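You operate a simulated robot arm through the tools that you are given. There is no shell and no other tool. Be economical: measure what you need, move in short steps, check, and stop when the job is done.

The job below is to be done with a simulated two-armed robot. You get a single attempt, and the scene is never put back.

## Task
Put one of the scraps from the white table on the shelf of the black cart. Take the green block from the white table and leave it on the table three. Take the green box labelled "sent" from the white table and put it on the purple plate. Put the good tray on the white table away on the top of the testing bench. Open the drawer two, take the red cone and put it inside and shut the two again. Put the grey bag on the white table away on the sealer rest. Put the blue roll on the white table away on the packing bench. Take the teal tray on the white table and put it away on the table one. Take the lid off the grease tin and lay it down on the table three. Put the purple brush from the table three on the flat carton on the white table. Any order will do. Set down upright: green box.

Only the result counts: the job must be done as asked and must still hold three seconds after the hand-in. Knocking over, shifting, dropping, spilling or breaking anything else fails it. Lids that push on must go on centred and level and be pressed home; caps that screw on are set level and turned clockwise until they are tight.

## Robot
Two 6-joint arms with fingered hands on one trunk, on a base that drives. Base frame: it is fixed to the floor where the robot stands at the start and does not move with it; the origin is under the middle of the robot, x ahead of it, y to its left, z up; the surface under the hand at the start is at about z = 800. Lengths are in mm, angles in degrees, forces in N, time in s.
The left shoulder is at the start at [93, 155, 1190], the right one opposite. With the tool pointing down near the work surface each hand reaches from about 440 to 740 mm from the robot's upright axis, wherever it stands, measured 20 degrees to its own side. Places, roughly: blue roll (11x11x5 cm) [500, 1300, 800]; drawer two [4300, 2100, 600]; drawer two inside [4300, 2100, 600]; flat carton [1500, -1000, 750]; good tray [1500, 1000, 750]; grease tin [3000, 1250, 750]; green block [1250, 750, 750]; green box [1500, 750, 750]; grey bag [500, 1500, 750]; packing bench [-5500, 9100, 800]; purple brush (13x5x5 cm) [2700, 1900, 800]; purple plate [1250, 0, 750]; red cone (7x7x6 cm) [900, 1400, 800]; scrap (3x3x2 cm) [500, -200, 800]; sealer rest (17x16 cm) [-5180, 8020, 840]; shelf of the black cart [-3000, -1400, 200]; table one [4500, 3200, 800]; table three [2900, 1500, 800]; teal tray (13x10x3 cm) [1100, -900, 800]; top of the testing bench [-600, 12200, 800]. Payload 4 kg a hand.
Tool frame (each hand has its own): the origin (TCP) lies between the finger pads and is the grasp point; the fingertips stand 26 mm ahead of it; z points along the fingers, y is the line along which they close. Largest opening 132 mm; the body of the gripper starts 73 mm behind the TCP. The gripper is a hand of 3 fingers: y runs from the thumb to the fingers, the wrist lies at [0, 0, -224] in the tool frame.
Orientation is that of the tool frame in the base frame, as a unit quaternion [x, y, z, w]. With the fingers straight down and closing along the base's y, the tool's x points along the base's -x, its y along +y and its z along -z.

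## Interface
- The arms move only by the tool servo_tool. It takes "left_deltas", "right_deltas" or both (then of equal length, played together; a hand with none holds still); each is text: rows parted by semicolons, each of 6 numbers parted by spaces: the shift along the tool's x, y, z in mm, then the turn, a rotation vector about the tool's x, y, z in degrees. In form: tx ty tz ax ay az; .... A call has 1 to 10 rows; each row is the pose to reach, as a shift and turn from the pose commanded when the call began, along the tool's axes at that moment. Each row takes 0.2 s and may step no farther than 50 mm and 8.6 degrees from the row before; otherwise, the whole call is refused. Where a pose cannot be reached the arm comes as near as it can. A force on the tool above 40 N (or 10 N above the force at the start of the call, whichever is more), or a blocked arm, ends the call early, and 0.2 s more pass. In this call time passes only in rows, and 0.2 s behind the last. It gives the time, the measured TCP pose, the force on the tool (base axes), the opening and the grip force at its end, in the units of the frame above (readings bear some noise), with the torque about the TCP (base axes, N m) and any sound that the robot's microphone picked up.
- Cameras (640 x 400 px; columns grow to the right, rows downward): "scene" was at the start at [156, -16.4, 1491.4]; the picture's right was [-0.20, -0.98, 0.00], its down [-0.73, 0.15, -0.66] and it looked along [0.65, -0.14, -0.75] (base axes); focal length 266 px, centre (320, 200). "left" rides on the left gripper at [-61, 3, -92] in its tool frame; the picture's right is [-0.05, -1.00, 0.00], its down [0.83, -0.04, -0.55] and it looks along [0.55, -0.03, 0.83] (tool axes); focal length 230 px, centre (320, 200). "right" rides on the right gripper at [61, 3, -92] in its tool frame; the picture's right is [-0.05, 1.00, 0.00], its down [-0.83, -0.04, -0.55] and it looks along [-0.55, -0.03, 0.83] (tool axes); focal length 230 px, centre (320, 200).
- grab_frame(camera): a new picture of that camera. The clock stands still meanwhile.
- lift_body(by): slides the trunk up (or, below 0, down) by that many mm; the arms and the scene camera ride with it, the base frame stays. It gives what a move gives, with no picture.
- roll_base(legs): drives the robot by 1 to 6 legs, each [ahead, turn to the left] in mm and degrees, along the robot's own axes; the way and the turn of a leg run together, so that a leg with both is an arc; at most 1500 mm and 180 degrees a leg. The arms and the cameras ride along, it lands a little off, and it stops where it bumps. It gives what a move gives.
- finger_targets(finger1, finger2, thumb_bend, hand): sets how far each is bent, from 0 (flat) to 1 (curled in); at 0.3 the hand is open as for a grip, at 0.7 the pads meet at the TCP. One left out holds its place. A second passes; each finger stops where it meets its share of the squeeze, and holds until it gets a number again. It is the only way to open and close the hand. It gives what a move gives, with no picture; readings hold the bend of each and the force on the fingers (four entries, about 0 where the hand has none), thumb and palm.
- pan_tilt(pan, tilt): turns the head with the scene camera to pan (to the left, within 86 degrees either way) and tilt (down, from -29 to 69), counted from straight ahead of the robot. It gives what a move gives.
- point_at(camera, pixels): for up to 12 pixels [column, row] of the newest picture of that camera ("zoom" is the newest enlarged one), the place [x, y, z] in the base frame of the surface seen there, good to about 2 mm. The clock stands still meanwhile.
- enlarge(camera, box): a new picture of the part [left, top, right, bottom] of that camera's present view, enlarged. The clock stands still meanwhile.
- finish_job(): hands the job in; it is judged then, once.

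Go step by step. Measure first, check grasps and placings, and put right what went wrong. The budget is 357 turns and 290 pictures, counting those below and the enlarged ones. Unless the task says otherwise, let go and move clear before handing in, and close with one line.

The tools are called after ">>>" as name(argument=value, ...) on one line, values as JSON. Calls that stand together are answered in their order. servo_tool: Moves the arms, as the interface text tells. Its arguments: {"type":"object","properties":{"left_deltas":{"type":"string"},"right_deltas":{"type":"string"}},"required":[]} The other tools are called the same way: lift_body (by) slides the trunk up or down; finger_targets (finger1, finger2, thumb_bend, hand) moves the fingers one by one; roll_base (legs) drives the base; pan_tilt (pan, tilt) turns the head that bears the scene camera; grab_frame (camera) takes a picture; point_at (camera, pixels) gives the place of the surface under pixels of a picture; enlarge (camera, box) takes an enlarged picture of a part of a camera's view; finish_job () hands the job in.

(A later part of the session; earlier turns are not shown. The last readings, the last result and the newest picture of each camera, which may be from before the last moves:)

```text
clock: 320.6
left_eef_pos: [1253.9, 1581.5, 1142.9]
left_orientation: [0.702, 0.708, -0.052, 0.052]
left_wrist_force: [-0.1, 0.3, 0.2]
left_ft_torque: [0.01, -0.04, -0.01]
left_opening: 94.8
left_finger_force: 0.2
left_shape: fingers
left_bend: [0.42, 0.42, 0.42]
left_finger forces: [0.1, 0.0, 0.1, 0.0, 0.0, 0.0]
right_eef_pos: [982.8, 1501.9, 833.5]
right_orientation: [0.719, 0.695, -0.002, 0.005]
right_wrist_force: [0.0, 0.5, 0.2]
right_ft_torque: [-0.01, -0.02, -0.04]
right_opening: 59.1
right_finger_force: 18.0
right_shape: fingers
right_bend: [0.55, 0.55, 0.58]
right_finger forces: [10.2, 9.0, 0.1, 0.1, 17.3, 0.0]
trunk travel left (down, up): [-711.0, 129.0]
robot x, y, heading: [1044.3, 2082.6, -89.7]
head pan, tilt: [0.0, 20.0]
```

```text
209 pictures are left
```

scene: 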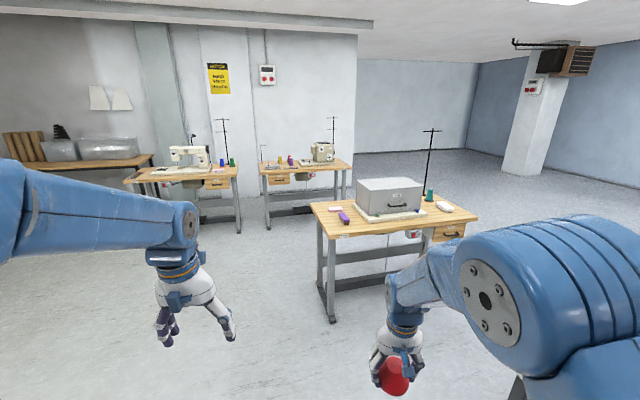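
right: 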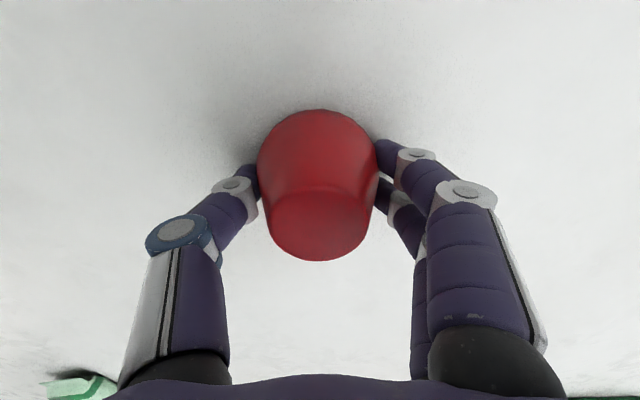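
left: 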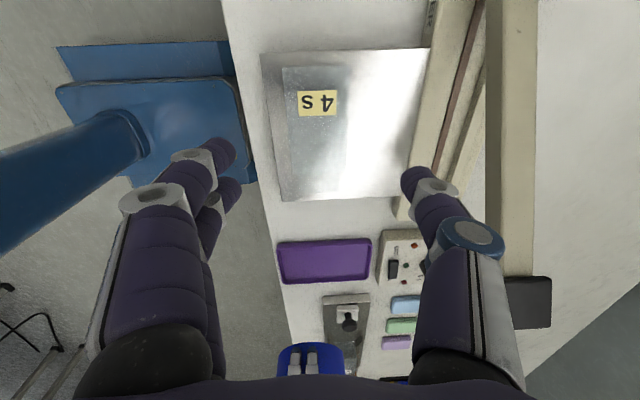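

The weight has gone off the wrist, so it touches the table. Opening and rising.

>>> finger_targets(hand="right", finger1=0.4, finger2=0.4, thumb_bend=0.4)

>>> servo_tool(right_deltas="0 0 -30 0 0 0; 0 0 -70 0 0 0; 0 0 -110 0 0 0; 0 -40 -130 0 0 0; 0 -80 -150 0 0 0; 0 -120 -150 0 0 0; 0 -160 -150 0 0 0; 0 -200 -150 0 0 0", left_deltas="0 0 0 0 2 0; 0 0 0 0 4 0; 0 0 0 0 8 0; 0 0 0 0 8 0; 0 -40 10 0 8 0; -20 -80 20 0 8 0; -40 -120 40 0 8 0; -40 -160 60 0 8 0")

>>> grab_frame(camera="left")

```text
clock: 321.6
left_eef_pos: [1254.3, 1581.6, 1140.6]
left_orientation: [0.702, 0.708, -0.052, 0.051]
left_wrist_force: [0.7, -0.4, 0.2]
left_ft_torque: [0.02, 0.0, -0.03]
left_opening: 94.6
left_finger_force: 0.0
left_shape: fingers
left_bend: [0.42, 0.42, 0.42]
left_finger forces: [0.1, 0.0, 0.0, 0.1, 0.1, 0.0]
right_eef_pos: [980.7, 1501.0, 835.6]
right_orientation: [0.718, 0.696, -0.003, 0.005]
right_wrist_force: [0.5, 0.6, 0.8]
right_ft_torque: [-0.01, 0.02, -0.02]
right_opening: 100.9
right_finger_force: 0.2
right_shape: fingers
right_bend: [0.4, 0.4, 0.4]
right_finger forces: [0.1, 0.0, 0.0, 0.1, 0.1, 0.1]
trunk travel left (down, up): [-711.0, 129.0]
robot x, y, heading: [1042.0, 2084.9, -90.2]
head pan, tilt: [0.0, 20.0]
```

```text
clock: 323.6
left_eef_pos: [1127.3, 1535.0, 1123.9]
left_orientation: [0.682, 0.729, -0.051, -0.021]
left_wrist_force: [0.8, 1.2, -0.4]
left_ft_torque: [-0.03, 0.01, -0.01]
left_opening: 94.7
left_finger_force: 0.0
left_shape: fingers
left_bend: [0.42, 0.42, 0.42]
left_finger forces: [0.0, 0.0, 0.0, 0.1, 0.1, 0.0]
left hand out of reach, approached as far as the arm can: row 8
right_eef_pos: [792.3, 1525.7, 994.0]
right_orientation: [0.707, 0.707, -0.014, 0.01]
right_wrist_force: [0.4, 0.4, 0.1]
right_ft_torque: [-0.02, -0.01, 0.0]
right_opening: 101.2
right_finger_force: 0.1
right_shape: fingers
right_bend: [0.4, 0.4, 0.4]
right_finger forces: [0.1, 0.1, 0.0, 0.1, 0.0, 0.0]
right hand out of reach, approached as far as the arm can: row 2, 3
trunk travel left (down, up): [-711.0, 129.0]
robot x, y, heading: [1042.8, 2081.7, -90.2]
head pan, tilt: [0.0, 20.0]
stopped in row 8 (left hand): the arm was blocked; the commanded pose is now the measured one
```

```text
208 pictures are left
```

left: 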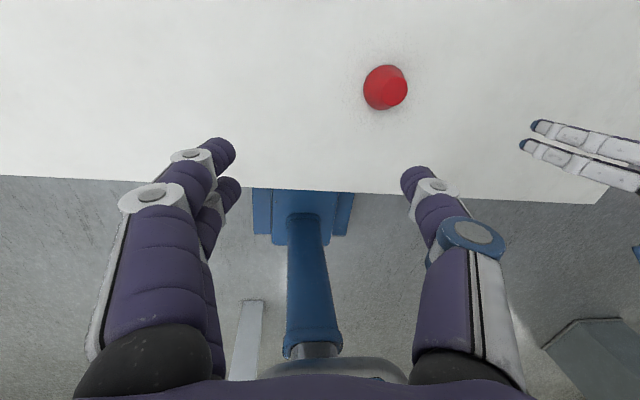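

The left hand can't cross the centre line, so I'll turn the base right 18° to bring the cone to the left side.

>>> roll_base(legs=[[0, -18]])

>>> grab_frame(camera="left")

```text
clock: 325.1
left_eef_pos: [952.5, 1532.0, 1125.5]
left_orientation: [0.787, 0.615, -0.05, -0.029]
left_wrist_force: [0.1, -1.0, -0.7]
left_ft_torque: [0.02, 0.01, 0.04]
left_opening: 94.7
left_finger_force: 0.0
left_shape: fingers
left_bend: [0.42, 0.42, 0.42]
left_finger forces: [0.0, 0.0, 0.0, 0.1, 0.1, 0.0]
right_eef_pos: [632.0, 1627.3, 992.3]
right_orientation: [0.809, 0.587, -0.013, 0.008]
right_wrist_force: [-0.2, -0.6, -0.3]
right_ft_torque: [-0.02, 0.0, 0.01]
right_opening: 101.4
right_finger_force: 0.0
right_shape: fingers
right_bend: [0.4, 0.4, 0.4]
right_finger forces: [0.1, 0.0, 0.1, 0.0, 0.0, 0.0]
trunk travel left (down, up): [-711.0, 129.0]
robot x, y, heading: [1049.2, 2081.4, -107.6]
head pan, tilt: [0.0, 20.0]
```

```text
207 pictures are left
```

left: 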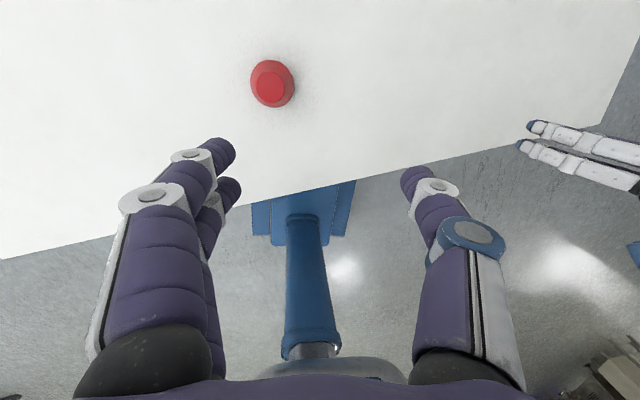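

>>> point_at(camera="left", pixels=[[270, 82], [252, 80], [293, 85], [275, 62], [270, 105]])

>>> finger_targets(hand="left", finger1=0.28, finger2=0.28, thumb_bend=0.28)

>>> servo_tool(left_deltas="0 0 10 -3 1.3 1.8; 0 0 20 -6.1 2.7 3.6; 0 0 40 -6.1 2.7 3.6; 0 0 80 -6.1 2.7 3.6; 0 0 110 -6.1 2.7 3.6; 0 0 110 -6.1 2.7 3.6")

```text
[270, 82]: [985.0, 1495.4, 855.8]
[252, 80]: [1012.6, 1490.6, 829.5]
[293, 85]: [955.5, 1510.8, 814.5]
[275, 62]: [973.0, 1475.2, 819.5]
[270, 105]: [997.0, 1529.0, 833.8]
```

```text
clock: 326.1
left_eef_pos: [960.7, 1550.1, 1138.4]
left_orientation: [0.785, 0.616, -0.065, -0.03]
left_wrist_force: [0.3, -0.1, 0.1]
left_ft_torque: [-0.01, -0.02, -0.05]
left_opening: 137.9
left_finger_force: 0.0
left_shape: fingers
left_bend: [0.28, 0.28, 0.28]
left_finger forces: [0.1, 0.1, 0.0, 0.0, 0.0, 0.0]
right_eef_pos: [637.9, 1644.0, 1001.2]
right_orientation: [0.808, 0.588, -0.021, 0.013]
right_wrist_force: [0.4, -0.5, -0.7]
right_ft_torque: [0.0, -0.02, 0.01]
right_opening: 101.4
right_finger_force: 0.1
right_shape: fingers
right_bend: [0.4, 0.4, 0.4]
right_finger forces: [0.0, 0.0, 0.0, 0.1, 0.1, 0.0]
trunk travel left (down, up): [-711.0, 129.0]
robot x, y, heading: [1046.9, 2078.2, -107.8]
head pan, tilt: [0.0, 20.0]
```

```text
clock: 327.6
left_eef_pos: [974.6, 1535.8, 1058.4]
left_orientation: [0.785, 0.617, -0.054, -0.027]
left_wrist_force: [0.0, 0.6, 1.3]
left_ft_torque: [0.0, 0.02, -0.01]
left_opening: 138.7
left_finger_force: 0.0
left_shape: fingers
left_bend: [0.28, 0.28, 0.28]
left_finger forces: [0.1, 0.0, 0.0, 0.0, 0.0, 0.0]
left hand out of reach, approached as far as the arm can: row 3, 4, 5, 6
right_eef_pos: [644.5, 1663.0, 1013.4]
right_orientation: [0.807, 0.589, -0.029, 0.019]
right_wrist_force: [-0.2, 0.9, 0.0]
right_ft_torque: [-0.03, 0.0, -0.02]
right_opening: 101.6
right_finger_force: 0.0
right_shape: fingers
right_bend: [0.4, 0.4, 0.4]
right_finger forces: [0.0, 0.1, 0.0, 0.0, 0.0, 0.0]
trunk travel left (down, up): [-711.0, 129.0]
robot x, y, heading: [1047.8, 2086.2, -107.9]
head pan, tilt: [0.0, 20.0]
stopped in row 6 (left hand): the arm was blocked; the commanded pose is now the measured one
```

The left arm is cramped near the centre line. Turning another 12° right, then moving the hand outward.

>>> roll_base(legs=[[0, -12]])

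>>> servo_tool(left_deltas="-5 35 0 -2 1 0; -10 70 0 -4 2 0; -10 105 0 -6 2 0; -10 130 0 -6 2 0; -10 130 0 -6 2 0")

```text
clock: 328.9
left_eef_pos: [860.8, 1559.1, 1058.6]
left_orientation: [0.845, 0.531, -0.051, -0.032]
left_wrist_force: [0.1, 0.1, -1.0]
left_ft_torque: [-0.01, 0.01, 0.0]
left_opening: 138.9
left_finger_force: 0.2
left_shape: fingers
left_bend: [0.28, 0.28, 0.28]
left_finger forces: [0.0, 0.0, 0.0, 0.0, 0.0, 0.0]
right_eef_pos: [565.4, 1752.4, 1010.6]
right_orientation: [0.865, 0.501, -0.029, 0.016]
right_wrist_force: [-1.0, 0.0, 0.5]
right_ft_torque: [0.01, -0.01, 0.02]
right_opening: 101.2
right_finger_force: 0.0
right_shape: fingers
right_bend: [0.4, 0.4, 0.4]
right_finger forces: [0.0, 0.0, 0.0, 0.0, 0.0, 0.1]
trunk travel left (down, up): [-711.0, 129.0]
robot x, y, heading: [1048.0, 2077.0, -120.0]
head pan, tilt: [0.0, 20.0]
```

```text
clock: 330.1
left_eef_pos: [980.9, 1509.2, 1055.6]
left_orientation: [0.846, 0.533, -0.016, 0.007]
left_wrist_force: [-0.3, 0.8, -0.3]
left_ft_torque: [0.01, -0.02, 0.0]
left_opening: 138.8
left_finger_force: 0.1
left_shape: fingers
left_bend: [0.28, 0.28, 0.28]
left_finger forces: [0.0, 0.1, 0.0, 0.0, 0.0, 0.0]
right_eef_pos: [573.3, 1766.7, 1019.7]
right_orientation: [0.865, 0.501, -0.035, 0.02]
right_wrist_force: [0.1, -0.6, 0.0]
right_ft_torque: [-0.01, 0.01, 0.0]
right_opening: 101.2
right_finger_force: 0.0
right_shape: fingers
right_bend: [0.4, 0.4, 0.4]
right_finger forces: [0.0, 0.1, 0.1, 0.0, 0.1, 0.0]
trunk travel left (down, up): [-711.0, 129.0]
robot x, y, heading: [1043.6, 2081.3, -120.0]
head pan, tilt: [0.0, 20.0]
```

>>> servo_tool(left_deltas="-2 3 40 0 1 0; -5 6 80 0 2 0; -5 6 120 0 2 0; -5 6 160 0 2 0; -5 6 190 0 2 0; -5 6 190 0 2 0")

>>> grab_frame(camera="left")

```text
clock: 331.5
left_eef_pos: [981.5, 1498.9, 864.6]
left_orientation: [0.846, 0.533, -0.001, -0.002]
left_wrist_force: [0.3, 0.2, 0.5]
left_ft_torque: [-0.02, 0.0, -0.02]
left_opening: 138.4
left_finger_force: 0.1
left_shape: fingers
left_bend: [0.28, 0.28, 0.28]
left_finger forces: [0.1, 0.0, 0.0, 0.0, 0.0, 0.0]
right_eef_pos: [575.0, 1767.6, 1020.1]
right_orientation: [0.864, 0.501, -0.038, 0.021]
right_wrist_force: [-0.4, 0.0, 0.9]
right_ft_torque: [-0.01, -0.02, 0.0]
right_opening: 101.5
right_finger_force: 0.0
right_shape: fingers
right_bend: [0.4, 0.4, 0.4]
right_finger forces: [0.0, 0.0, 0.0, 0.1, 0.0, 0.1]
trunk travel left (down, up): [-711.0, 129.0]
robot x, y, heading: [1046.2, 2080.9, -119.9]
head pan, tilt: [0.0, 20.0]
```

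```text
206 pictures are left
```

left: 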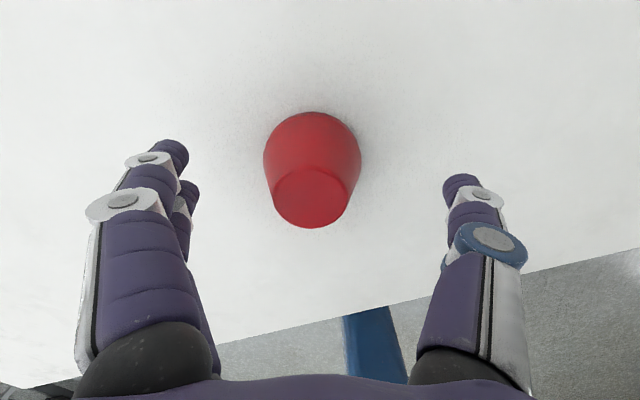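

Centred. Going down 31 mm and closing the left hand.

>>> servo_tool(left_deltas="0 2 16 0 0 0; 0 2 31 0 0 0; 0 2 31 0 0 0")

>>> finger_targets(hand="left", finger1=0.64, finger2=0.64, thumb_bend=0.64)

>>> servo_tool(left_deltas="0 0 -20 0 0 0; 0 0 -60 0 0 0; 0 0 -100 0 0 0; 0 0 -140 0 0 0")

>>> grab_frame(camera="left")

```text
clock: 332.3
left_eef_pos: [981.4, 1498.2, 832.9]
left_orientation: [0.846, 0.533, -0.001, -0.003]
left_wrist_force: [0.8, 0.1, 0.2]
left_ft_torque: [0.0, 0.01, 0.0]
left_opening: 138.8
left_finger_force: 0.1
left_shape: fingers
left_bend: [0.28, 0.28, 0.28]
left_finger forces: [0.0, 0.1, 0.1, 0.0, 0.1, 0.1]
right_eef_pos: [574.2, 1768.3, 1021.0]
right_orientation: [0.864, 0.501, -0.037, 0.019]
right_wrist_force: [-0.2, -0.4, 0.1]
right_ft_torque: [0.0, -0.01, 0.0]
right_opening: 101.1
right_finger_force: 0.1
right_shape: fingers
right_bend: [0.4, 0.4, 0.4]
right_finger forces: [0.0, 0.1, 0.1, 0.0, 0.1, 0.1]
trunk travel left (down, up): [-711.0, 129.0]
robot x, y, heading: [1047.1, 2078.2, -119.9]
head pan, tilt: [0.0, 20.0]
```

```text
clock: 333.3
left_eef_pos: [982.5, 1497.7, 834.5]
left_orientation: [0.846, 0.534, -0.002, -0.003]
left_wrist_force: [-1.2, -0.1, 1.1]
left_ft_torque: [0.02, 0.01, 0.03]
left_opening: 57.7
left_finger_force: 14.4
left_shape: fingers
left_bend: [0.55, 0.53, 0.57]
left_finger forces: [6.0, 8.1, 0.1, 0.1, 15.2, 0.1]
right_eef_pos: [573.9, 1767.9, 1021.4]
right_orientation: [0.864, 0.501, -0.037, 0.02]
right_wrist_force: [0.2, -0.8, -0.1]
right_ft_torque: [-0.02, 0.03, -0.02]
right_opening: 101.3
right_finger_force: 0.1
right_shape: fingers
right_bend: [0.4, 0.4, 0.4]
right_finger forces: [0.1, 0.0, 0.0, 0.0, 0.0, 0.0]
trunk travel left (down, up): [-711.0, 129.0]
robot x, y, heading: [1044.0, 2079.5, -120.0]
head pan, tilt: [0.0, 20.0]
```

```text
clock: 334.3
left_eef_pos: [983.9, 1499.0, 976.2]
left_orientation: [0.846, 0.533, -0.003, -0.002]
left_wrist_force: [0.3, 0.0, -0.3]
left_ft_torque: [-0.04, -0.03, -0.05]
left_opening: 57.4
left_finger_force: 14.9
left_shape: fingers
left_bend: [0.55, 0.53, 0.57]
left_finger forces: [6.3, 8.1, 0.0, 0.1, 15.1, 0.2]
right_eef_pos: [576.3, 1767.8, 1020.8]
right_orientation: [0.864, 0.501, -0.037, 0.021]
right_wrist_force: [0.2, 0.7, -0.7]
right_ft_torque: [0.0, 0.02, 0.01]
right_opening: 101.4
right_finger_force: 0.1
right_shape: fingers
right_bend: [0.4, 0.4, 0.4]
right_finger forces: [0.1, 0.1, 0.0, 0.0, 0.0, 0.1]
trunk travel left (down, up): [-711.0, 129.0]
robot x, y, heading: [1046.5, 2080.3, -120.1]
head pan, tilt: [0.0, 20.0]
```

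```text
205 pictures are left
```

left: 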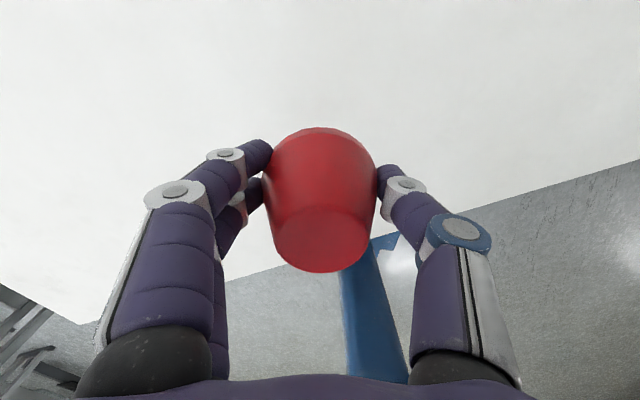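

Cone now in the left hand. Squeezing slightly more, extending the right, and backing off.

>>> finger_targets(hand="left", finger1=0.68, finger2=0.68, thumb_bend=0.68)

>>> servo_tool(right_deltas="-30 20 0 0 2 0; -60 40 0 0 4 0; -80 50 0 0 4 0")

>>> roll_base(legs=[[-400, 0]])

>>> roll_base(legs=[[0, 60]])

>>> roll_base(legs=[[0, 60]])

```text
clock: 335.3
left_eef_pos: [983.5, 1498.3, 976.3]
left_orientation: [0.846, 0.533, -0.002, -0.002]
left_wrist_force: [0.2, -0.6, -0.7]
left_ft_torque: [0.03, -0.02, -0.02]
left_opening: 56.8
left_finger_force: 19.0
left_shape: fingers
left_bend: [0.54, 0.52, 0.59]
left_finger forces: [8.7, 9.5, 0.0, 0.0, 19.6, 0.0]
right_eef_pos: [574.8, 1766.8, 1019.6]
right_orientation: [0.865, 0.501, -0.038, 0.02]
right_wrist_force: [0.1, 0.0, -0.5]
right_ft_torque: [0.02, 0.0, -0.01]
right_opening: 101.5
right_finger_force: 0.1
right_shape: fingers
right_bend: [0.4, 0.4, 0.4]
right_finger forces: [0.0, 0.0, 0.0, 0.0, 0.0, 0.0]
trunk travel left (down, up): [-711.0, 129.0]
robot x, y, heading: [1050.6, 2082.5, -119.9]
head pan, tilt: [0.0, 20.0]
```

```text
clock: 336.1
left_eef_pos: [983.4, 1498.1, 974.6]
left_orientation: [0.846, 0.533, -0.002, -0.001]
left_wrist_force: [-0.5, -0.4, -0.7]
left_ft_torque: [0.0, -0.03, -0.01]
left_opening: 56.6
left_finger_force: 18.3
left_shape: fingers
left_bend: [0.54, 0.52, 0.59]
left_finger forces: [8.6, 9.6, 0.1, 0.1, 19.6, 0.1]
right_eef_pos: [576.8, 1675.0, 1027.0]
right_orientation: [0.865, 0.502, -0.007, 0.001]
right_wrist_force: [0.3, -0.4, 0.8]
right_ft_torque: [0.0, 0.01, -0.03]
right_opening: 101.4
right_finger_force: 0.2
right_shape: fingers
right_bend: [0.4, 0.4, 0.4]
right_finger forces: [0.0, 0.0, 0.0, 0.0, 0.0, 0.0]
trunk travel left (down, up): [-711.0, 129.0]
robot x, y, heading: [1049.5, 2081.0, -119.9]
head pan, tilt: [0.0, 20.0]
```

```text
clock: 338.6
left_eef_pos: [1189.5, 1853.3, 974.7]
left_orientation: [0.845, 0.535, -0.002, -0.002]
left_wrist_force: [-0.2, 0.4, 0.3]
left_ft_torque: [-0.02, 0.01, 0.0]
left_opening: 56.7
left_finger_force: 19.1
left_shape: fingers
left_bend: [0.54, 0.52, 0.59]
left_finger forces: [8.6, 9.6, 0.0, 0.1, 19.5, 0.0]
right_eef_pos: [783.2, 2026.7, 1026.4]
right_orientation: [0.864, 0.503, -0.006, 0.002]
right_wrist_force: [-0.3, 0.0, -0.1]
right_ft_torque: [-0.03, 0.02, 0.02]
right_opening: 101.4
right_finger_force: 0.0
right_shape: fingers
right_bend: [0.4, 0.4, 0.4]
right_finger forces: [0.0, 0.0, 0.1, 0.0, 0.0, 0.1]
trunk travel left (down, up): [-711.0, 129.0]
robot x, y, heading: [1255.4, 2435.3, -119.5]
head pan, tilt: [0.0, 20.0]
```

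```text
clock: 341.9
left_eef_pos: [1722.0, 2117.5, 984.6]
left_orientation: [0.456, 0.89, -0.007, 0.006]
left_wrist_force: [0.0, -1.2, -0.4]
left_ft_torque: [-0.04, 0.0, 0.01]
left_opening: 56.2
left_finger_force: 18.7
left_shape: fingers
left_bend: [0.54, 0.52, 0.59]
left_finger forces: [8.3, 9.6, 0.1, 0.0, 19.2, 0.0]
right_eef_pos: [1372.6, 1845.6, 1036.6]
right_orientation: [0.489, 0.872, -0.009, 0.012]
right_wrist_force: [0.4, -0.1, 0.0]
right_ft_torque: [-0.02, -0.01, 0.01]
right_opening: 101.2
right_finger_force: 0.0
right_shape: fingers
right_bend: [0.4, 0.4, 0.4]
right_finger forces: [0.0, 0.0, 0.1, 0.0, 0.0, 0.0]
trunk travel left (down, up): [-711.0, 129.0]
robot x, y, heading: [1244.5, 2433.2, -58.8]
head pan, tilt: [0.0, 20.0]
```

```text
clock: 345.1
left_eef_pos: [1743.1, 2683.4, 993.5]
left_orientation: [-0.044, 0.999, -0.004, 0.018]
left_wrist_force: [-0.1, -0.1, 0.8]
left_ft_torque: [-0.02, 0.01, -0.04]
left_opening: 55.1
left_finger_force: 18.4
left_shape: fingers
left_bend: [0.55, 0.52, 0.59]
left_finger forces: [7.9, 9.7, 0.0, 0.1, 18.7, 0.1]
right_eef_pos: [1798.0, 2243.3, 1045.7]
right_orientation: [-0.007, 1.0, -0.003, 0.024]
right_wrist_force: [0.4, 0.0, -0.4]
right_ft_torque: [0.0, -0.06, -0.01]
right_opening: 101.6
right_finger_force: 0.1
right_shape: fingers
right_bend: [0.4, 0.4, 0.4]
right_finger forces: [0.0, 0.0, 0.0, 0.0, 0.0, 0.1]
trunk travel left (down, up): [-711.0, 129.0]
robot x, y, heading: [1243.5, 2426.5, 1.0]
head pan, tilt: [0.0, 20.0]
```

Facing +x. Driving 1.9 m toward table two and looking.

>>> roll_base(legs=[[950, -1], [950, 0]])

>>> pan_tilt(pan=-10, tilt=30)

>>> grab_frame(camera="scene")

```text
clock: 354.6
left_eef_pos: [3631.0, 2644.8, 1000.9]
left_orientation: [-0.024, 0.999, -0.004, 0.028]
left_wrist_force: [0.7, -0.4, 0.0]
left_ft_torque: [0.01, 0.0, 0.02]
left_opening: 55.3
left_finger_force: 17.9
left_shape: fingers
left_bend: [0.55, 0.52, 0.59]
left_finger forces: [8.0, 10.0, 0.1, 0.0, 19.2, 0.1]
right_eef_pos: [3666.4, 2202.3, 1055.4]
right_orientation: [0.013, 0.999, -0.003, 0.034]
right_wrist_force: [0.6, 0.8, -0.2]
right_ft_torque: [0.02, -0.02, 0.01]
right_opening: 101.3
right_finger_force: 0.0
right_shape: fingers
right_bend: [0.4, 0.4, 0.4]
right_finger forces: [0.0, 0.0, 0.0, 0.1, 0.0, 0.0]
trunk travel left (down, up): [-711.0, 129.0]
robot x, y, heading: [3139.3, 2406.0, -1.4]
head pan, tilt: [0.0, 20.0]
```

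```text
clock: 355.3
left_eef_pos: [3614.2, 2644.0, 1009.7]
left_orientation: [-0.022, 0.999, -0.005, 0.036]
left_wrist_force: [0.7, 0.4, -0.2]
left_ft_torque: [0.01, 0.01, 0.0]
left_opening: 54.9
left_finger_force: 18.6
left_shape: fingers
left_bend: [0.55, 0.52, 0.59]
left_finger forces: [8.1, 10.0, 0.0, 0.0, 19.0, 0.1]
right_eef_pos: [3649.5, 2203.9, 1064.2]
right_orientation: [0.014, 0.999, -0.003, 0.043]
right_wrist_force: [-0.6, -0.4, -0.4]
right_ft_torque: [0.02, -0.01, 0.01]
right_opening: 101.6
right_finger_force: 0.1
right_shape: fingers
right_bend: [0.4, 0.4, 0.4]
right_finger forces: [0.0, 0.0, 0.0, 0.0, 0.1, 0.1]
trunk travel left (down, up): [-711.0, 129.0]
robot x, y, heading: [3142.0, 2405.8, -1.1]
head pan, tilt: [-10.0, 30.0]
```

```text
204 pictures are left
```

scene: 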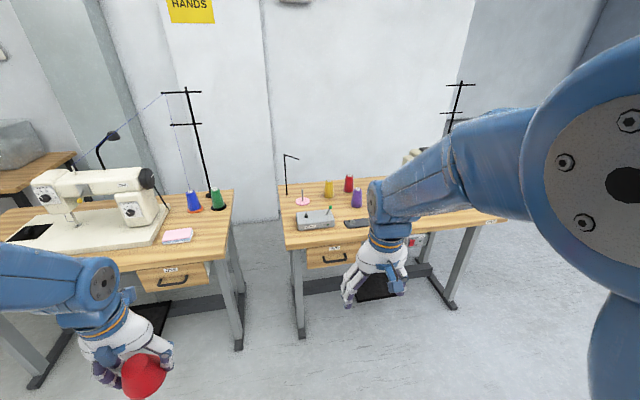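

Drawer two is at (330,257). Measuring handle and front.

>>> enlarge(camera="scene", box=[270, 190, 430, 290])

>>> point_at(camera="scene", pixels=[[325, 262], [342, 262], [320, 256], [310, 262], [348, 268], [309, 248], [328, 248], [290, 243], [335, 240], [296, 330], [318, 219], [300, 200]])

```text
4.00 times, centred on (350, 240) of scene
```

zoom: 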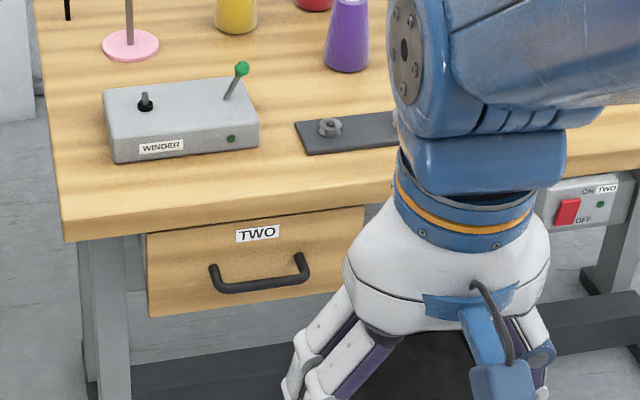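

```text
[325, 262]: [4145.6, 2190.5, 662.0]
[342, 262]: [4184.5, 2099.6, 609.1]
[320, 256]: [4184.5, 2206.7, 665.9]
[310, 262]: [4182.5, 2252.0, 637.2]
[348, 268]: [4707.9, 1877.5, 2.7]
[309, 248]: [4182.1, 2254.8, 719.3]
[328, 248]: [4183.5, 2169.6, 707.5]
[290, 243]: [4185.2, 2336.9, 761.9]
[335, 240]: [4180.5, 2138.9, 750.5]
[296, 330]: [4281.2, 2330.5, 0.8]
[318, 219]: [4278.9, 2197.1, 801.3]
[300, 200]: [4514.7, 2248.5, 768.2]
```

Drawer two: front plane x≈4183, handle bar at x≈4145, y 2085–2200, z≈660. I'll lower the trunk 380 mm, then turn the right hand to point forward with fingers closing vertically.

>>> lift_body(by=-380)

>>> servo_tool(right_deltas="-10 0 0 -4.9 -4.9 4.9; -20 0 0 -9.8 -9.8 9.8; -30 0 0 -14.7 -14.7 14.7; -40 0 0 -19.6 -19.6 19.6; -50 0 0 -24.5 -24.5 24.5; -60 0 0 -29.4 -29.4 29.4; -70 0 0 -34.3 -34.3 34.3")

```text
clock: 359.0
left_eef_pos: [3613.3, 2644.4, 630.0]
left_orientation: [-0.023, 0.999, -0.005, 0.035]
left_wrist_force: [-0.5, 0.2, -0.3]
left_ft_torque: [-0.02, 0.02, 0.03]
left_opening: 54.9
left_finger_force: 18.9
left_shape: fingers
left_bend: [0.55, 0.52, 0.59]
left_finger forces: [8.1, 9.9, 0.1, 0.1, 18.9, 0.0]
right_eef_pos: [3648.4, 2203.2, 684.5]
right_orientation: [0.014, 0.999, -0.003, 0.043]
right_wrist_force: [-0.2, -0.1, 0.1]
right_ft_torque: [-0.02, -0.05, 0.02]
right_opening: 101.3
right_finger_force: 0.1
right_shape: fingers
right_bend: [0.4, 0.4, 0.4]
right_finger forces: [0.1, 0.0, 0.0, 0.1, 0.0, 0.0]
trunk travel left (down, up): [-331.0, 509.0]
robot x, y, heading: [3139.7, 2407.4, -1.4]
head pan, tilt: [-10.0, 30.0]
```

```text
clock: 360.6
left_eef_pos: [3613.0, 2644.5, 630.4]
left_orientation: [-0.023, 0.999, -0.006, 0.036]
left_wrist_force: [0.2, 0.0, 0.3]
left_ft_torque: [-0.02, 0.0, -0.01]
left_opening: 54.7
left_finger_force: 18.7
left_shape: fingers
left_bend: [0.55, 0.52, 0.59]
left_finger forces: [8.0, 9.9, 0.0, 0.0, 19.0, 0.0]
right_eef_pos: [3734.2, 2206.2, 708.1]
right_orientation: [0.288, 0.854, 0.292, 0.32]
right_wrist_force: [-0.4, 0.2, 1.1]
right_ft_torque: [0.0, 0.01, 0.0]
right_opening: 101.4
right_finger_force: 0.1
right_shape: fingers
right_bend: [0.4, 0.4, 0.4]
right_finger forces: [0.0, 0.0, 0.1, 0.1, 0.0, 0.0]
right hand out of reach, approached as far as the arm can: row 7
trunk travel left (down, up): [-331.0, 509.0]
robot x, y, heading: [3137.8, 2403.8, -1.0]
head pan, tilt: [-10.0, 30.0]
```

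The full roll hits a joint limit. A 45°-down approach with the closing plane vertical needs less wrist rotation; trying that.

>>> servo_tool(right_deltas="0 0 0 1.8 -2.65 7.4; 0 0 0 3.6 -5.3 14.8; 0 0 0 5.35 -7.95 22.25; 0 0 0 7.1 -10.6 29.7; 0 0 0 8.9 -13.25 37.1; 0 0 0 10.7 -15.9 44.5; 0 0 0 10.7 -15.9 44.5")

>>> grab_frame(camera="right")

```text
clock: 362.2
left_eef_pos: [3612.8, 2643.0, 629.9]
left_orientation: [-0.024, 0.999, -0.005, 0.037]
left_wrist_force: [0.3, 0.9, -0.3]
left_ft_torque: [0.01, 0.0, -0.03]
left_opening: 54.9
left_finger_force: 17.8
left_shape: fingers
left_bend: [0.55, 0.52, 0.59]
left_finger forces: [8.1, 9.9, 0.0, 0.0, 19.1, 0.0]
right_eef_pos: [3732.0, 2204.3, 710.0]
right_orientation: [0.65, 0.652, 0.273, 0.278]
right_wrist_force: [-1.0, -0.5, -0.1]
right_ft_torque: [0.04, 0.04, 0.0]
right_opening: 101.6
right_finger_force: 0.1
right_shape: fingers
right_bend: [0.4, 0.4, 0.4]
right_finger forces: [0.0, 0.0, 0.1, 0.1, 0.1, 0.0]
trunk travel left (down, up): [-331.0, 509.0]
robot x, y, heading: [3140.2, 2402.5, -1.2]
head pan, tilt: [-10.0, 30.0]
```

```text
202 pictures are left
```

right: 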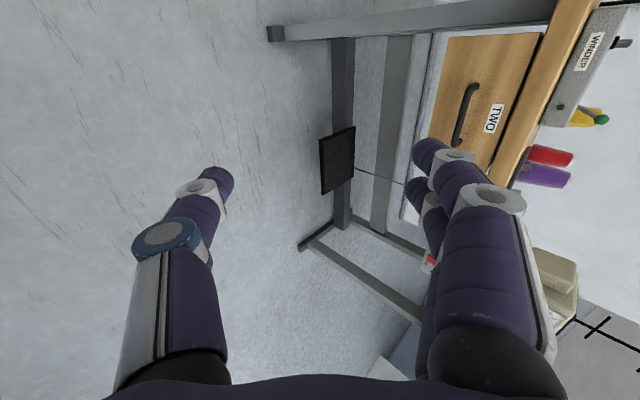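

The A45 posture works and the camera sees the handle at (465,115). Measuring it.

>>> point_at(camera="right", pixels=[[462, 110], [457, 125], [469, 95], [473, 88], [456, 143], [480, 85], [450, 80], [510, 60], [500, 130]])

>>> enlarge(camera="right", box=[400, 20, 560, 180])

```text
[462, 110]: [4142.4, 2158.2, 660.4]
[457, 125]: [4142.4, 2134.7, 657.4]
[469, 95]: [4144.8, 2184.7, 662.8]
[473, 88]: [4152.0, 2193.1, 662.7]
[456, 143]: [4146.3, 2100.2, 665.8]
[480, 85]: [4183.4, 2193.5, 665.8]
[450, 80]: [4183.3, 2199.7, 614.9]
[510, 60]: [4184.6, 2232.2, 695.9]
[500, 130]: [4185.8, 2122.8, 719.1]
```

```text
2.50 times, centred on (480, 100) of right
```

zoom: 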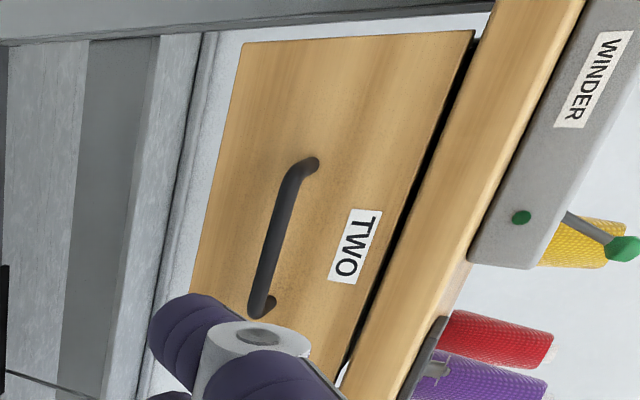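

Bar centre: (4148, 2145, 660). Preshaping the right hand to ~38 mm, aligning, and driving 337 mm closer.

>>> finger_targets(hand="right", finger1=0.6, finger2=0.6, thumb_bend=0.6)

>>> servo_tool(right_deltas="-25 10 -10 0 0 0; -50 20 -20 0 0 0; -50 20 -20 0 0 0")

>>> roll_base(legs=[[330, 0]])

>>> grab_frame(camera="right")

```text
clock: 363.2
left_eef_pos: [3613.7, 2644.6, 630.2]
left_orientation: [-0.023, 0.999, -0.005, 0.035]
left_wrist_force: [-0.4, 0.4, -1.5]
left_ft_torque: [0.0, 0.0, 0.05]
left_opening: 55.0
left_finger_force: 18.6
left_shape: fingers
left_bend: [0.55, 0.52, 0.59]
left_finger forces: [8.1, 9.9, 0.0, 0.1, 19.0, 0.0]
right_eef_pos: [3733.5, 2205.2, 710.7]
right_orientation: [0.649, 0.653, 0.274, 0.278]
right_wrist_force: [-0.9, -0.9, -0.1]
right_ft_torque: [0.01, -0.01, 0.02]
right_opening: 35.4
right_finger_force: 0.1
right_shape: fingers
right_bend: [0.6, 0.6, 0.6]
right_finger forces: [0.0, 0.0, 0.1, 0.0, 0.0, 0.0]
trunk travel left (down, up): [-331.0, 509.0]
robot x, y, heading: [3138.1, 2405.7, -0.9]
head pan, tilt: [-10.0, 30.0]
```

```text
clock: 364.0
left_eef_pos: [3613.9, 2643.7, 629.6]
left_orientation: [-0.023, 0.999, -0.005, 0.035]
left_wrist_force: [-0.4, -0.1, -0.3]
left_ft_torque: [-0.01, 0.02, 0.0]
left_opening: 54.8
left_finger_force: 17.9
left_shape: fingers
left_bend: [0.55, 0.52, 0.59]
left_finger forces: [8.1, 9.9, 0.0, 0.0, 18.8, 0.0]
right_eef_pos: [3729.0, 2170.4, 731.7]
right_orientation: [0.65, 0.657, 0.274, 0.267]
right_wrist_force: [-0.1, 0.3, -0.2]
right_ft_torque: [0.02, 0.0, -0.01]
right_opening: 35.6
right_finger_force: 0.1
right_shape: fingers
right_bend: [0.6, 0.6, 0.6]
right_finger forces: [0.0, 0.1, 0.1, 0.0, 0.1, 0.0]
right hand out of reach, approached as far as the arm can: row 2
trunk travel left (down, up): [-331.0, 509.0]
robot x, y, heading: [3143.0, 2402.9, -1.4]
head pan, tilt: [-10.0, 30.0]
```

```text
clock: 366.2
left_eef_pos: [3946.7, 2642.7, 629.4]
left_orientation: [-0.028, 0.999, -0.006, 0.036]
left_wrist_force: [0.1, 0.1, -0.7]
left_ft_torque: [-0.01, 0.06, -0.04]
left_opening: 54.9
left_finger_force: 18.5
left_shape: fingers
left_bend: [0.55, 0.52, 0.59]
left_finger forces: [7.9, 9.9, 0.0, 0.0, 19.0, 0.0]
right_eef_pos: [4069.1, 2171.5, 731.8]
right_orientation: [0.646, 0.661, 0.275, 0.265]
right_wrist_force: [-0.1, 0.2, 0.1]
right_ft_torque: [0.03, -0.01, -0.01]
right_opening: 35.6
right_finger_force: 0.0
right_shape: fingers
right_bend: [0.6, 0.6, 0.6]
right_finger forces: [0.1, 0.1, 0.1, 0.0, 0.0, 0.1]
trunk travel left (down, up): [-331.0, 509.0]
robot x, y, heading: [3474.7, 2399.1, -0.7]
head pan, tilt: [-10.0, 30.0]
```

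```text
200 pictures are left
```

right: 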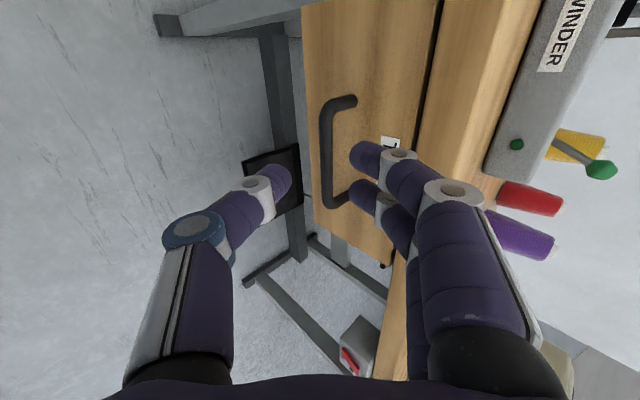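

The hand is at y 2171, lateral limit; a 2° base turn to the right shifts it toward the bar's middle.

>>> roll_base(legs=[[0, -2]])

>>> grab_frame(camera="right")

```text
clock: 367.1
left_eef_pos: [3919.6, 2626.3, 656.5]
left_orientation: [-0.01, 0.998, -0.008, 0.065]
left_wrist_force: [-0.4, 0.0, -0.4]
left_ft_torque: [-0.01, 0.01, 0.0]
left_opening: 54.6
left_finger_force: 18.4
left_shape: fingers
left_bend: [0.55, 0.52, 0.59]
left_finger forces: [8.2, 10.0, 0.0, 0.0, 18.7, 0.0]
right_eef_pos: [4016.4, 2156.8, 732.6]
right_orientation: [0.661, 0.651, 0.265, 0.262]
right_wrist_force: [-0.8, -0.2, 1.1]
right_ft_torque: [0.01, 0.02, 0.01]
right_opening: 34.9
right_finger_force: 0.0
right_shape: fingers
right_bend: [0.6, 0.6, 0.6]
right_finger forces: [0.0, 0.0, 0.0, 0.1, 0.0, 0.1]
trunk travel left (down, up): [-331.0, 509.0]
robot x, y, heading: [3475.6, 2398.8, -2.4]
head pan, tilt: [-10.0, 30.0]
stopped in leg 1: the robot was blocked; the commanded pose is now the measured one
```

```text
199 pictures are left
```

right: 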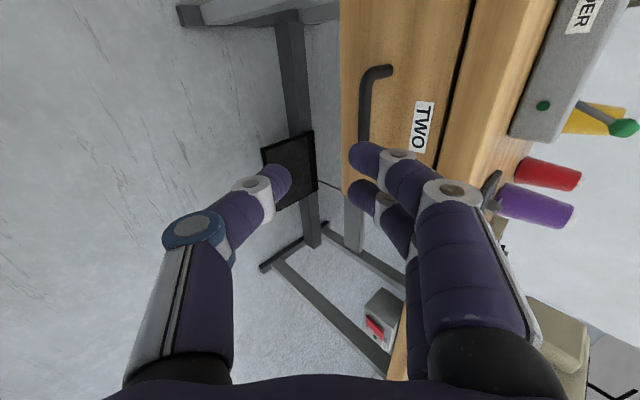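

The arm dropped back ~50 mm. Moving along tool y 42 mm and forward along z 80 mm, then checking.

>>> servo_tool(right_deltas="0 20 0 0 0 0; 0 42 0 0 0 0; 0 42 30 0 0 0; 0 42 60 0 0 0; 0 42 80 0 0 0; 0 42 80 0 0 0")

>>> grab_frame(camera="right")

```text
clock: 368.5
left_eef_pos: [3920.8, 2625.3, 653.4]
left_orientation: [-0.011, 0.998, -0.007, 0.064]
left_wrist_force: [0.3, -0.7, -0.4]
left_ft_torque: [0.01, -0.01, 0.03]
left_opening: 54.8
left_finger_force: 18.0
left_shape: fingers
left_bend: [0.55, 0.52, 0.59]
left_finger forces: [8.2, 9.9, 0.0, 0.0, 18.8, 0.1]
right_eef_pos: [4111.9, 2155.3, 737.4]
right_orientation: [0.653, 0.644, 0.281, 0.281]
right_wrist_force: [0.2, 1.0, -0.2]
right_ft_torque: [-0.03, -0.01, -0.03]
right_opening: 35.1
right_finger_force: 0.0
right_shape: fingers
right_bend: [0.6, 0.6, 0.6]
right_finger forces: [0.0, 0.1, 0.0, 0.1, 0.1, 0.0]
right hand out of reach, approached as far as the arm can: row 1, 2
trunk travel left (down, up): [-331.0, 509.0]
robot x, y, heading: [3473.3, 2397.0, -2.4]
head pan, tilt: [-10.0, 30.0]
```

```text
198 pictures are left
```

right: 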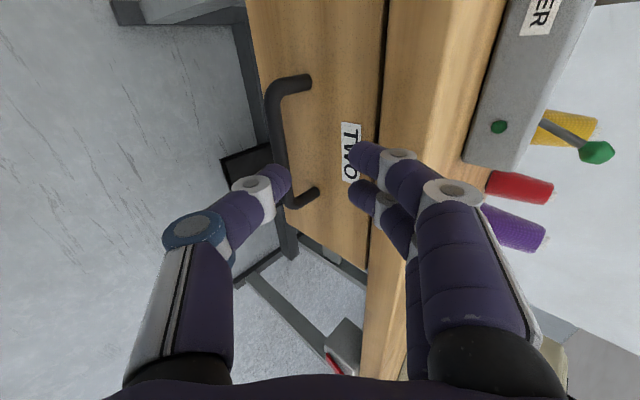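

Now shifting −29 mm along tool y, then 68 mm forward along z onto the bar.

>>> servo_tool(right_deltas="0 -15 0 0 0 0; 0 -29 0 0 0 0; 0 -29 25 0 0 0; 0 -29 45 0 0 0; 0 -29 58 0 0 0; 0 -29 68 0 0 0; 0 -29 68 0 0 0")

>>> grab_frame(camera="right")

```text
clock: 370.1
left_eef_pos: [3921.8, 2626.1, 654.4]
left_orientation: [-0.011, 0.998, -0.007, 0.064]
left_wrist_force: [-0.1, 0.9, -0.2]
left_ft_torque: [-0.03, 0.01, 0.01]
left_opening: 55.0
left_finger_force: 18.4
left_shape: fingers
left_bend: [0.55, 0.52, 0.59]
left_finger forces: [8.2, 9.9, 0.1, 0.0, 18.7, 0.0]
right_eef_pos: [4138.5, 2153.6, 669.3]
right_orientation: [0.652, 0.645, 0.283, 0.28]
right_wrist_force: [0.4, -1.6, -0.8]
right_ft_torque: [0.0, 0.01, 0.02]
right_opening: 34.9
right_finger_force: 0.0
right_shape: fingers
right_bend: [0.6, 0.6, 0.6]
right_finger forces: [0.1, 0.1, 0.0, 0.1, 0.0, 0.0]
right hand out of reach, approached as far as the arm can: row 1, 2
trunk travel left (down, up): [-331.0, 509.0]
robot x, y, heading: [3473.8, 2396.5, -2.8]
head pan, tilt: [-10.0, 30.0]
```

```text
197 pictures are left
```

right: 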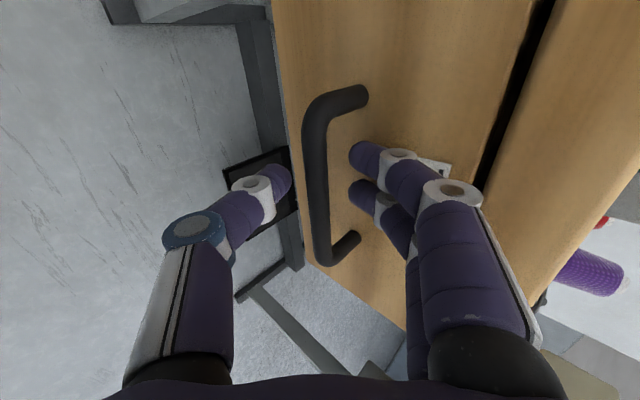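

The bar lies between thumb and fingers at (318,180). Closing.

>>> finger_targets(hand="right", finger1=0.78, finger2=0.78, thumb_bend=0.78)

>>> grab_frame(camera="right")

```text
clock: 371.1
left_eef_pos: [3921.9, 2624.3, 653.9]
left_orientation: [-0.011, 0.998, -0.007, 0.063]
left_wrist_force: [-0.1, -0.3, -0.5]
left_ft_torque: [-0.01, 0.0, -0.01]
left_opening: 55.2
left_finger_force: 18.3
left_shape: fingers
left_bend: [0.55, 0.52, 0.59]
left_finger forces: [8.2, 9.9, 0.0, 0.1, 18.8, 0.0]
right_eef_pos: [4141.1, 2153.9, 667.7]
right_orientation: [0.653, 0.645, 0.282, 0.278]
right_wrist_force: [-0.4, 0.8, -9.5]
right_ft_torque: [0.02, 0.14, 0.05]
right_opening: 6.6
right_finger_force: 13.7
right_shape: fingers
right_bend: [0.75, 0.75, 0.69]
right_finger forces: [6.0, 6.1, 0.1, 0.0, 16.0, 0.0]
trunk travel left (down, up): [-331.0, 509.0]
robot x, y, heading: [3476.2, 2399.3, -2.5]
head pan, tilt: [-10.0, 30.0]
```

```text
196 pictures are left
```

right: 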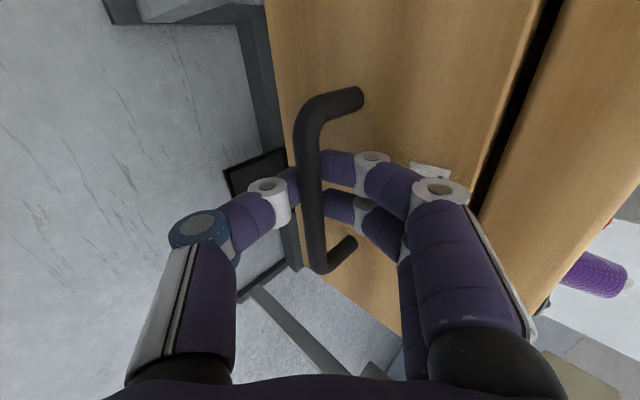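

The fingers are hooked behind the bar and pinching it. Pulling by driving back 230 mm.

>>> roll_base(legs=[[-230, 0]])

>>> grab_frame(camera="right")

>>> grab_frame(camera="scene")

```text
clock: 372.9
left_eef_pos: [3686.6, 2637.2, 652.8]
left_orientation: [-0.014, 0.998, -0.006, 0.061]
left_wrist_force: [0.6, 0.1, -0.3]
left_ft_torque: [0.03, 0.02, 0.0]
left_opening: 54.4
left_finger_force: 18.2
left_shape: fingers
left_bend: [0.55, 0.52, 0.59]
left_finger forces: [8.2, 9.9, 0.0, 0.1, 18.7, 0.0]
right_eef_pos: [3908.7, 2167.7, 666.4]
right_orientation: [0.65, 0.648, 0.285, 0.276]
right_wrist_force: [14.1, -12.4, -15.4]
right_ft_torque: [-0.12, -0.15, -0.02]
right_opening: 5.1
right_finger_force: 14.8
right_shape: fingers
right_bend: [0.75, 0.75, 0.69]
right_finger forces: [7.1, 6.8, 0.0, 0.0, 16.1, 0.0]
trunk travel left (down, up): [-331.0, 509.0]
robot x, y, heading: [3238.5, 2406.0, -2.0]
head pan, tilt: [-10.0, 30.0]
```

```text
195 pictures are left
```

right: 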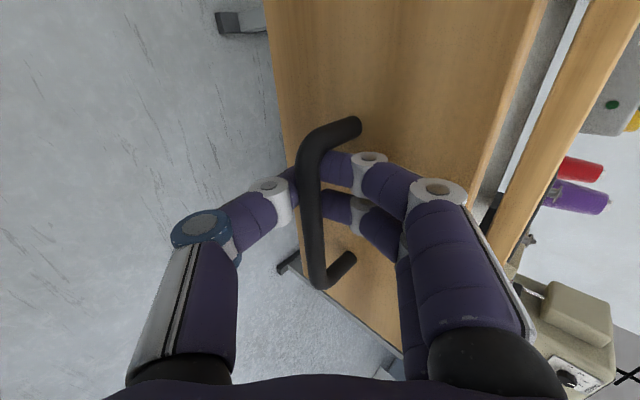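

```text
194 pictures are left
```

scene: 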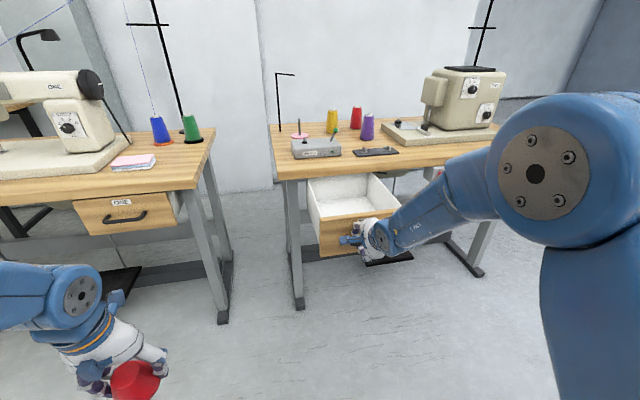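

The drawer is open ~230 mm. Releasing and withdrawing along −z.

>>> finger_targets(hand="right", finger1=0.6, finger2=0.6, thumb_bend=0.58)

>>> servo_tool(right_deltas="0 0 -25 0 0 0; 0 0 -55 0 0 0; 0 0 -95 0 0 0; 0 0 -140 0 0 0")

>>> grab_frame(camera="scene")

```text
clock: 373.9
left_eef_pos: [3671.4, 2638.0, 662.3]
left_orientation: [-0.014, 0.997, -0.007, 0.071]
left_wrist_force: [-1.2, -0.2, -1.0]
left_ft_torque: [0.03, 0.0, 0.04]
left_opening: 54.9
left_finger_force: 18.6
left_shape: fingers
left_bend: [0.55, 0.52, 0.59]
left_finger forces: [8.3, 9.8, 0.1, 0.0, 18.8, 0.1]
right_eef_pos: [3893.6, 2171.2, 682.1]
right_orientation: [0.641, 0.651, 0.289, 0.286]
right_wrist_force: [0.7, -0.1, 0.5]
right_ft_torque: [0.0, 0.0, -0.01]
right_opening: 39.1
right_finger_force: 0.0
right_shape: fingers
right_bend: [0.6, 0.6, 0.57]
right_finger forces: [0.1, 0.0, 0.0, 0.1, 0.0, 0.0]
trunk travel left (down, up): [-331.0, 509.0]
robot x, y, heading: [3235.2, 2409.0, -1.9]
head pan, tilt: [-10.0, 30.0]
```

```text
clock: 374.9
left_eef_pos: [3672.3, 2636.2, 660.8]
left_orientation: [-0.014, 0.997, -0.007, 0.072]
left_wrist_force: [-0.8, -0.2, -1.0]
left_ft_torque: [-0.03, 0.02, -0.01]
left_opening: 54.9
left_finger_force: 18.4
left_shape: fingers
left_bend: [0.55, 0.52, 0.59]
left_finger forces: [8.3, 9.8, 0.1, 0.0, 18.7, 0.0]
right_eef_pos: [3808.2, 2169.5, 755.6]
right_orientation: [0.65, 0.648, 0.284, 0.278]
right_wrist_force: [-0.4, 0.2, -0.2]
right_ft_torque: [0.04, -0.01, 0.0]
right_opening: 39.2
right_finger_force: 0.1
right_shape: fingers
right_bend: [0.6, 0.6, 0.57]
right_finger forces: [0.1, 0.0, 0.0, 0.1, 0.0, 0.0]
right hand out of reach, approached as far as the arm can: row 4
trunk travel left (down, up): [-331.0, 509.0]
robot x, y, heading: [3240.5, 2410.6, -2.2]
head pan, tilt: [-10.0, 30.0]
```

```text
193 pictures are left
```

scene: 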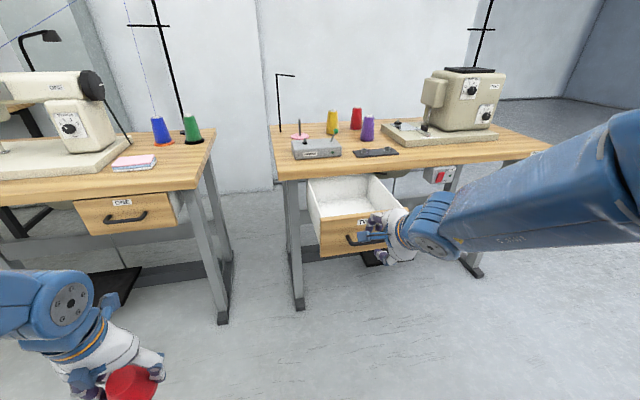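

Now raising the trunk 170 mm so both hands clear the drawer, and extending the left hand with the cone.

>>> lift_body(by=170)

>>> servo_tool(left_deltas="-35 0 0 0 4 0; -70 0 0 0 8 0; -105 0 0 0 8 0; -140 0 0 0 8 0")

>>> roll_base(legs=[[0, -33]])

>>> grab_frame(camera="scene")

```text
clock: 376.8
left_eef_pos: [3672.0, 2638.0, 829.5]
left_orientation: [-0.013, 0.997, -0.007, 0.071]
left_wrist_force: [-1.0, 0.3, -0.1]
left_ft_torque: [0.02, -0.03, -0.03]
left_opening: 55.0
left_finger_force: 17.9
left_shape: fingers
left_bend: [0.55, 0.52, 0.59]
left_finger forces: [8.3, 9.9, 0.0, 0.0, 18.8, 0.0]
right_eef_pos: [3807.5, 2168.8, 922.8]
right_orientation: [0.651, 0.648, 0.284, 0.275]
right_wrist_force: [0.9, -0.4, 0.0]
right_ft_torque: [0.02, -0.01, 0.0]
right_opening: 39.5
right_finger_force: 0.2
right_shape: fingers
right_bend: [0.6, 0.6, 0.57]
right_finger forces: [0.1, 0.1, 0.0, 0.0, 0.0, 0.0]
trunk travel left (down, up): [-501.0, 339.0]
robot x, y, heading: [3244.1, 2408.9, -2.0]
head pan, tilt: [-10.0, 30.0]
```

```text
clock: 377.8
left_eef_pos: [3814.1, 2640.2, 851.0]
left_orientation: [-0.012, 1.0, -0.009, 0.003]
left_wrist_force: [-0.1, 0.1, -0.6]
left_ft_torque: [-0.01, 0.04, 0.01]
left_opening: 54.5
left_finger_force: 18.4
left_shape: fingers
left_bend: [0.55, 0.52, 0.59]
left_finger forces: [8.7, 9.7, 0.0, 0.0, 18.4, 0.1]
right_eef_pos: [3808.7, 2168.6, 922.7]
right_orientation: [0.652, 0.647, 0.282, 0.276]
right_wrist_force: [-0.6, 0.2, 0.3]
right_ft_torque: [-0.04, -0.02, 0.0]
right_opening: 39.3
right_finger_force: 0.0
right_shape: fingers
right_bend: [0.6, 0.6, 0.57]
right_finger forces: [0.1, 0.1, 0.1, 0.1, 0.0, 0.0]
trunk travel left (down, up): [-501.0, 339.0]
robot x, y, heading: [3238.7, 2405.7, -1.7]
head pan, tilt: [-10.0, 30.0]
```

```text
clock: 378.7
left_eef_pos: [3788.4, 2616.9, 875.2]
left_orientation: [0.006, 1.0, -0.01, 0.021]
left_wrist_force: [-0.3, -0.6, -0.3]
left_ft_torque: [0.0, -0.05, 0.03]
left_opening: 54.5
left_finger_force: 18.5
left_shape: fingers
left_bend: [0.55, 0.52, 0.59]
left_finger forces: [9.1, 9.7, 0.0, 0.1, 18.6, 0.0]
right_eef_pos: [3769.0, 2149.8, 894.0]
right_orientation: [0.67, 0.643, 0.261, 0.263]
right_wrist_force: [-0.3, -0.5, -0.4]
right_ft_torque: [0.02, -0.02, 0.03]
right_opening: 39.5
right_finger_force: 0.0
right_shape: fingers
right_bend: [0.6, 0.6, 0.57]
right_finger forces: [0.0, 0.0, 0.0, 0.1, 0.0, 0.0]
trunk travel left (down, up): [-501.0, 339.0]
robot x, y, heading: [3236.7, 2409.4, -4.0]
head pan, tilt: [-10.0, 30.0]
stopped in leg 1: the robot was blocked; the commanded pose is now the measured one
```

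```text
192 pictures are left
```

scene: 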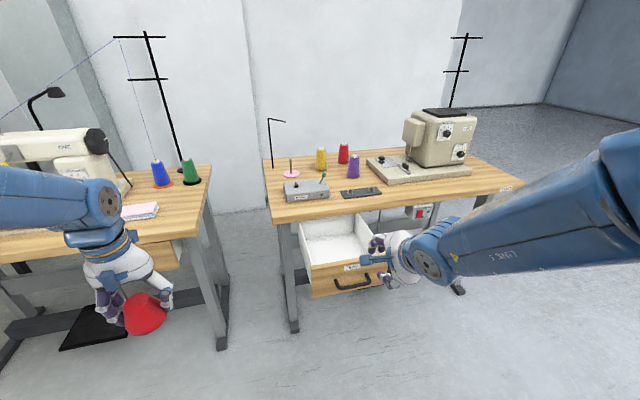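

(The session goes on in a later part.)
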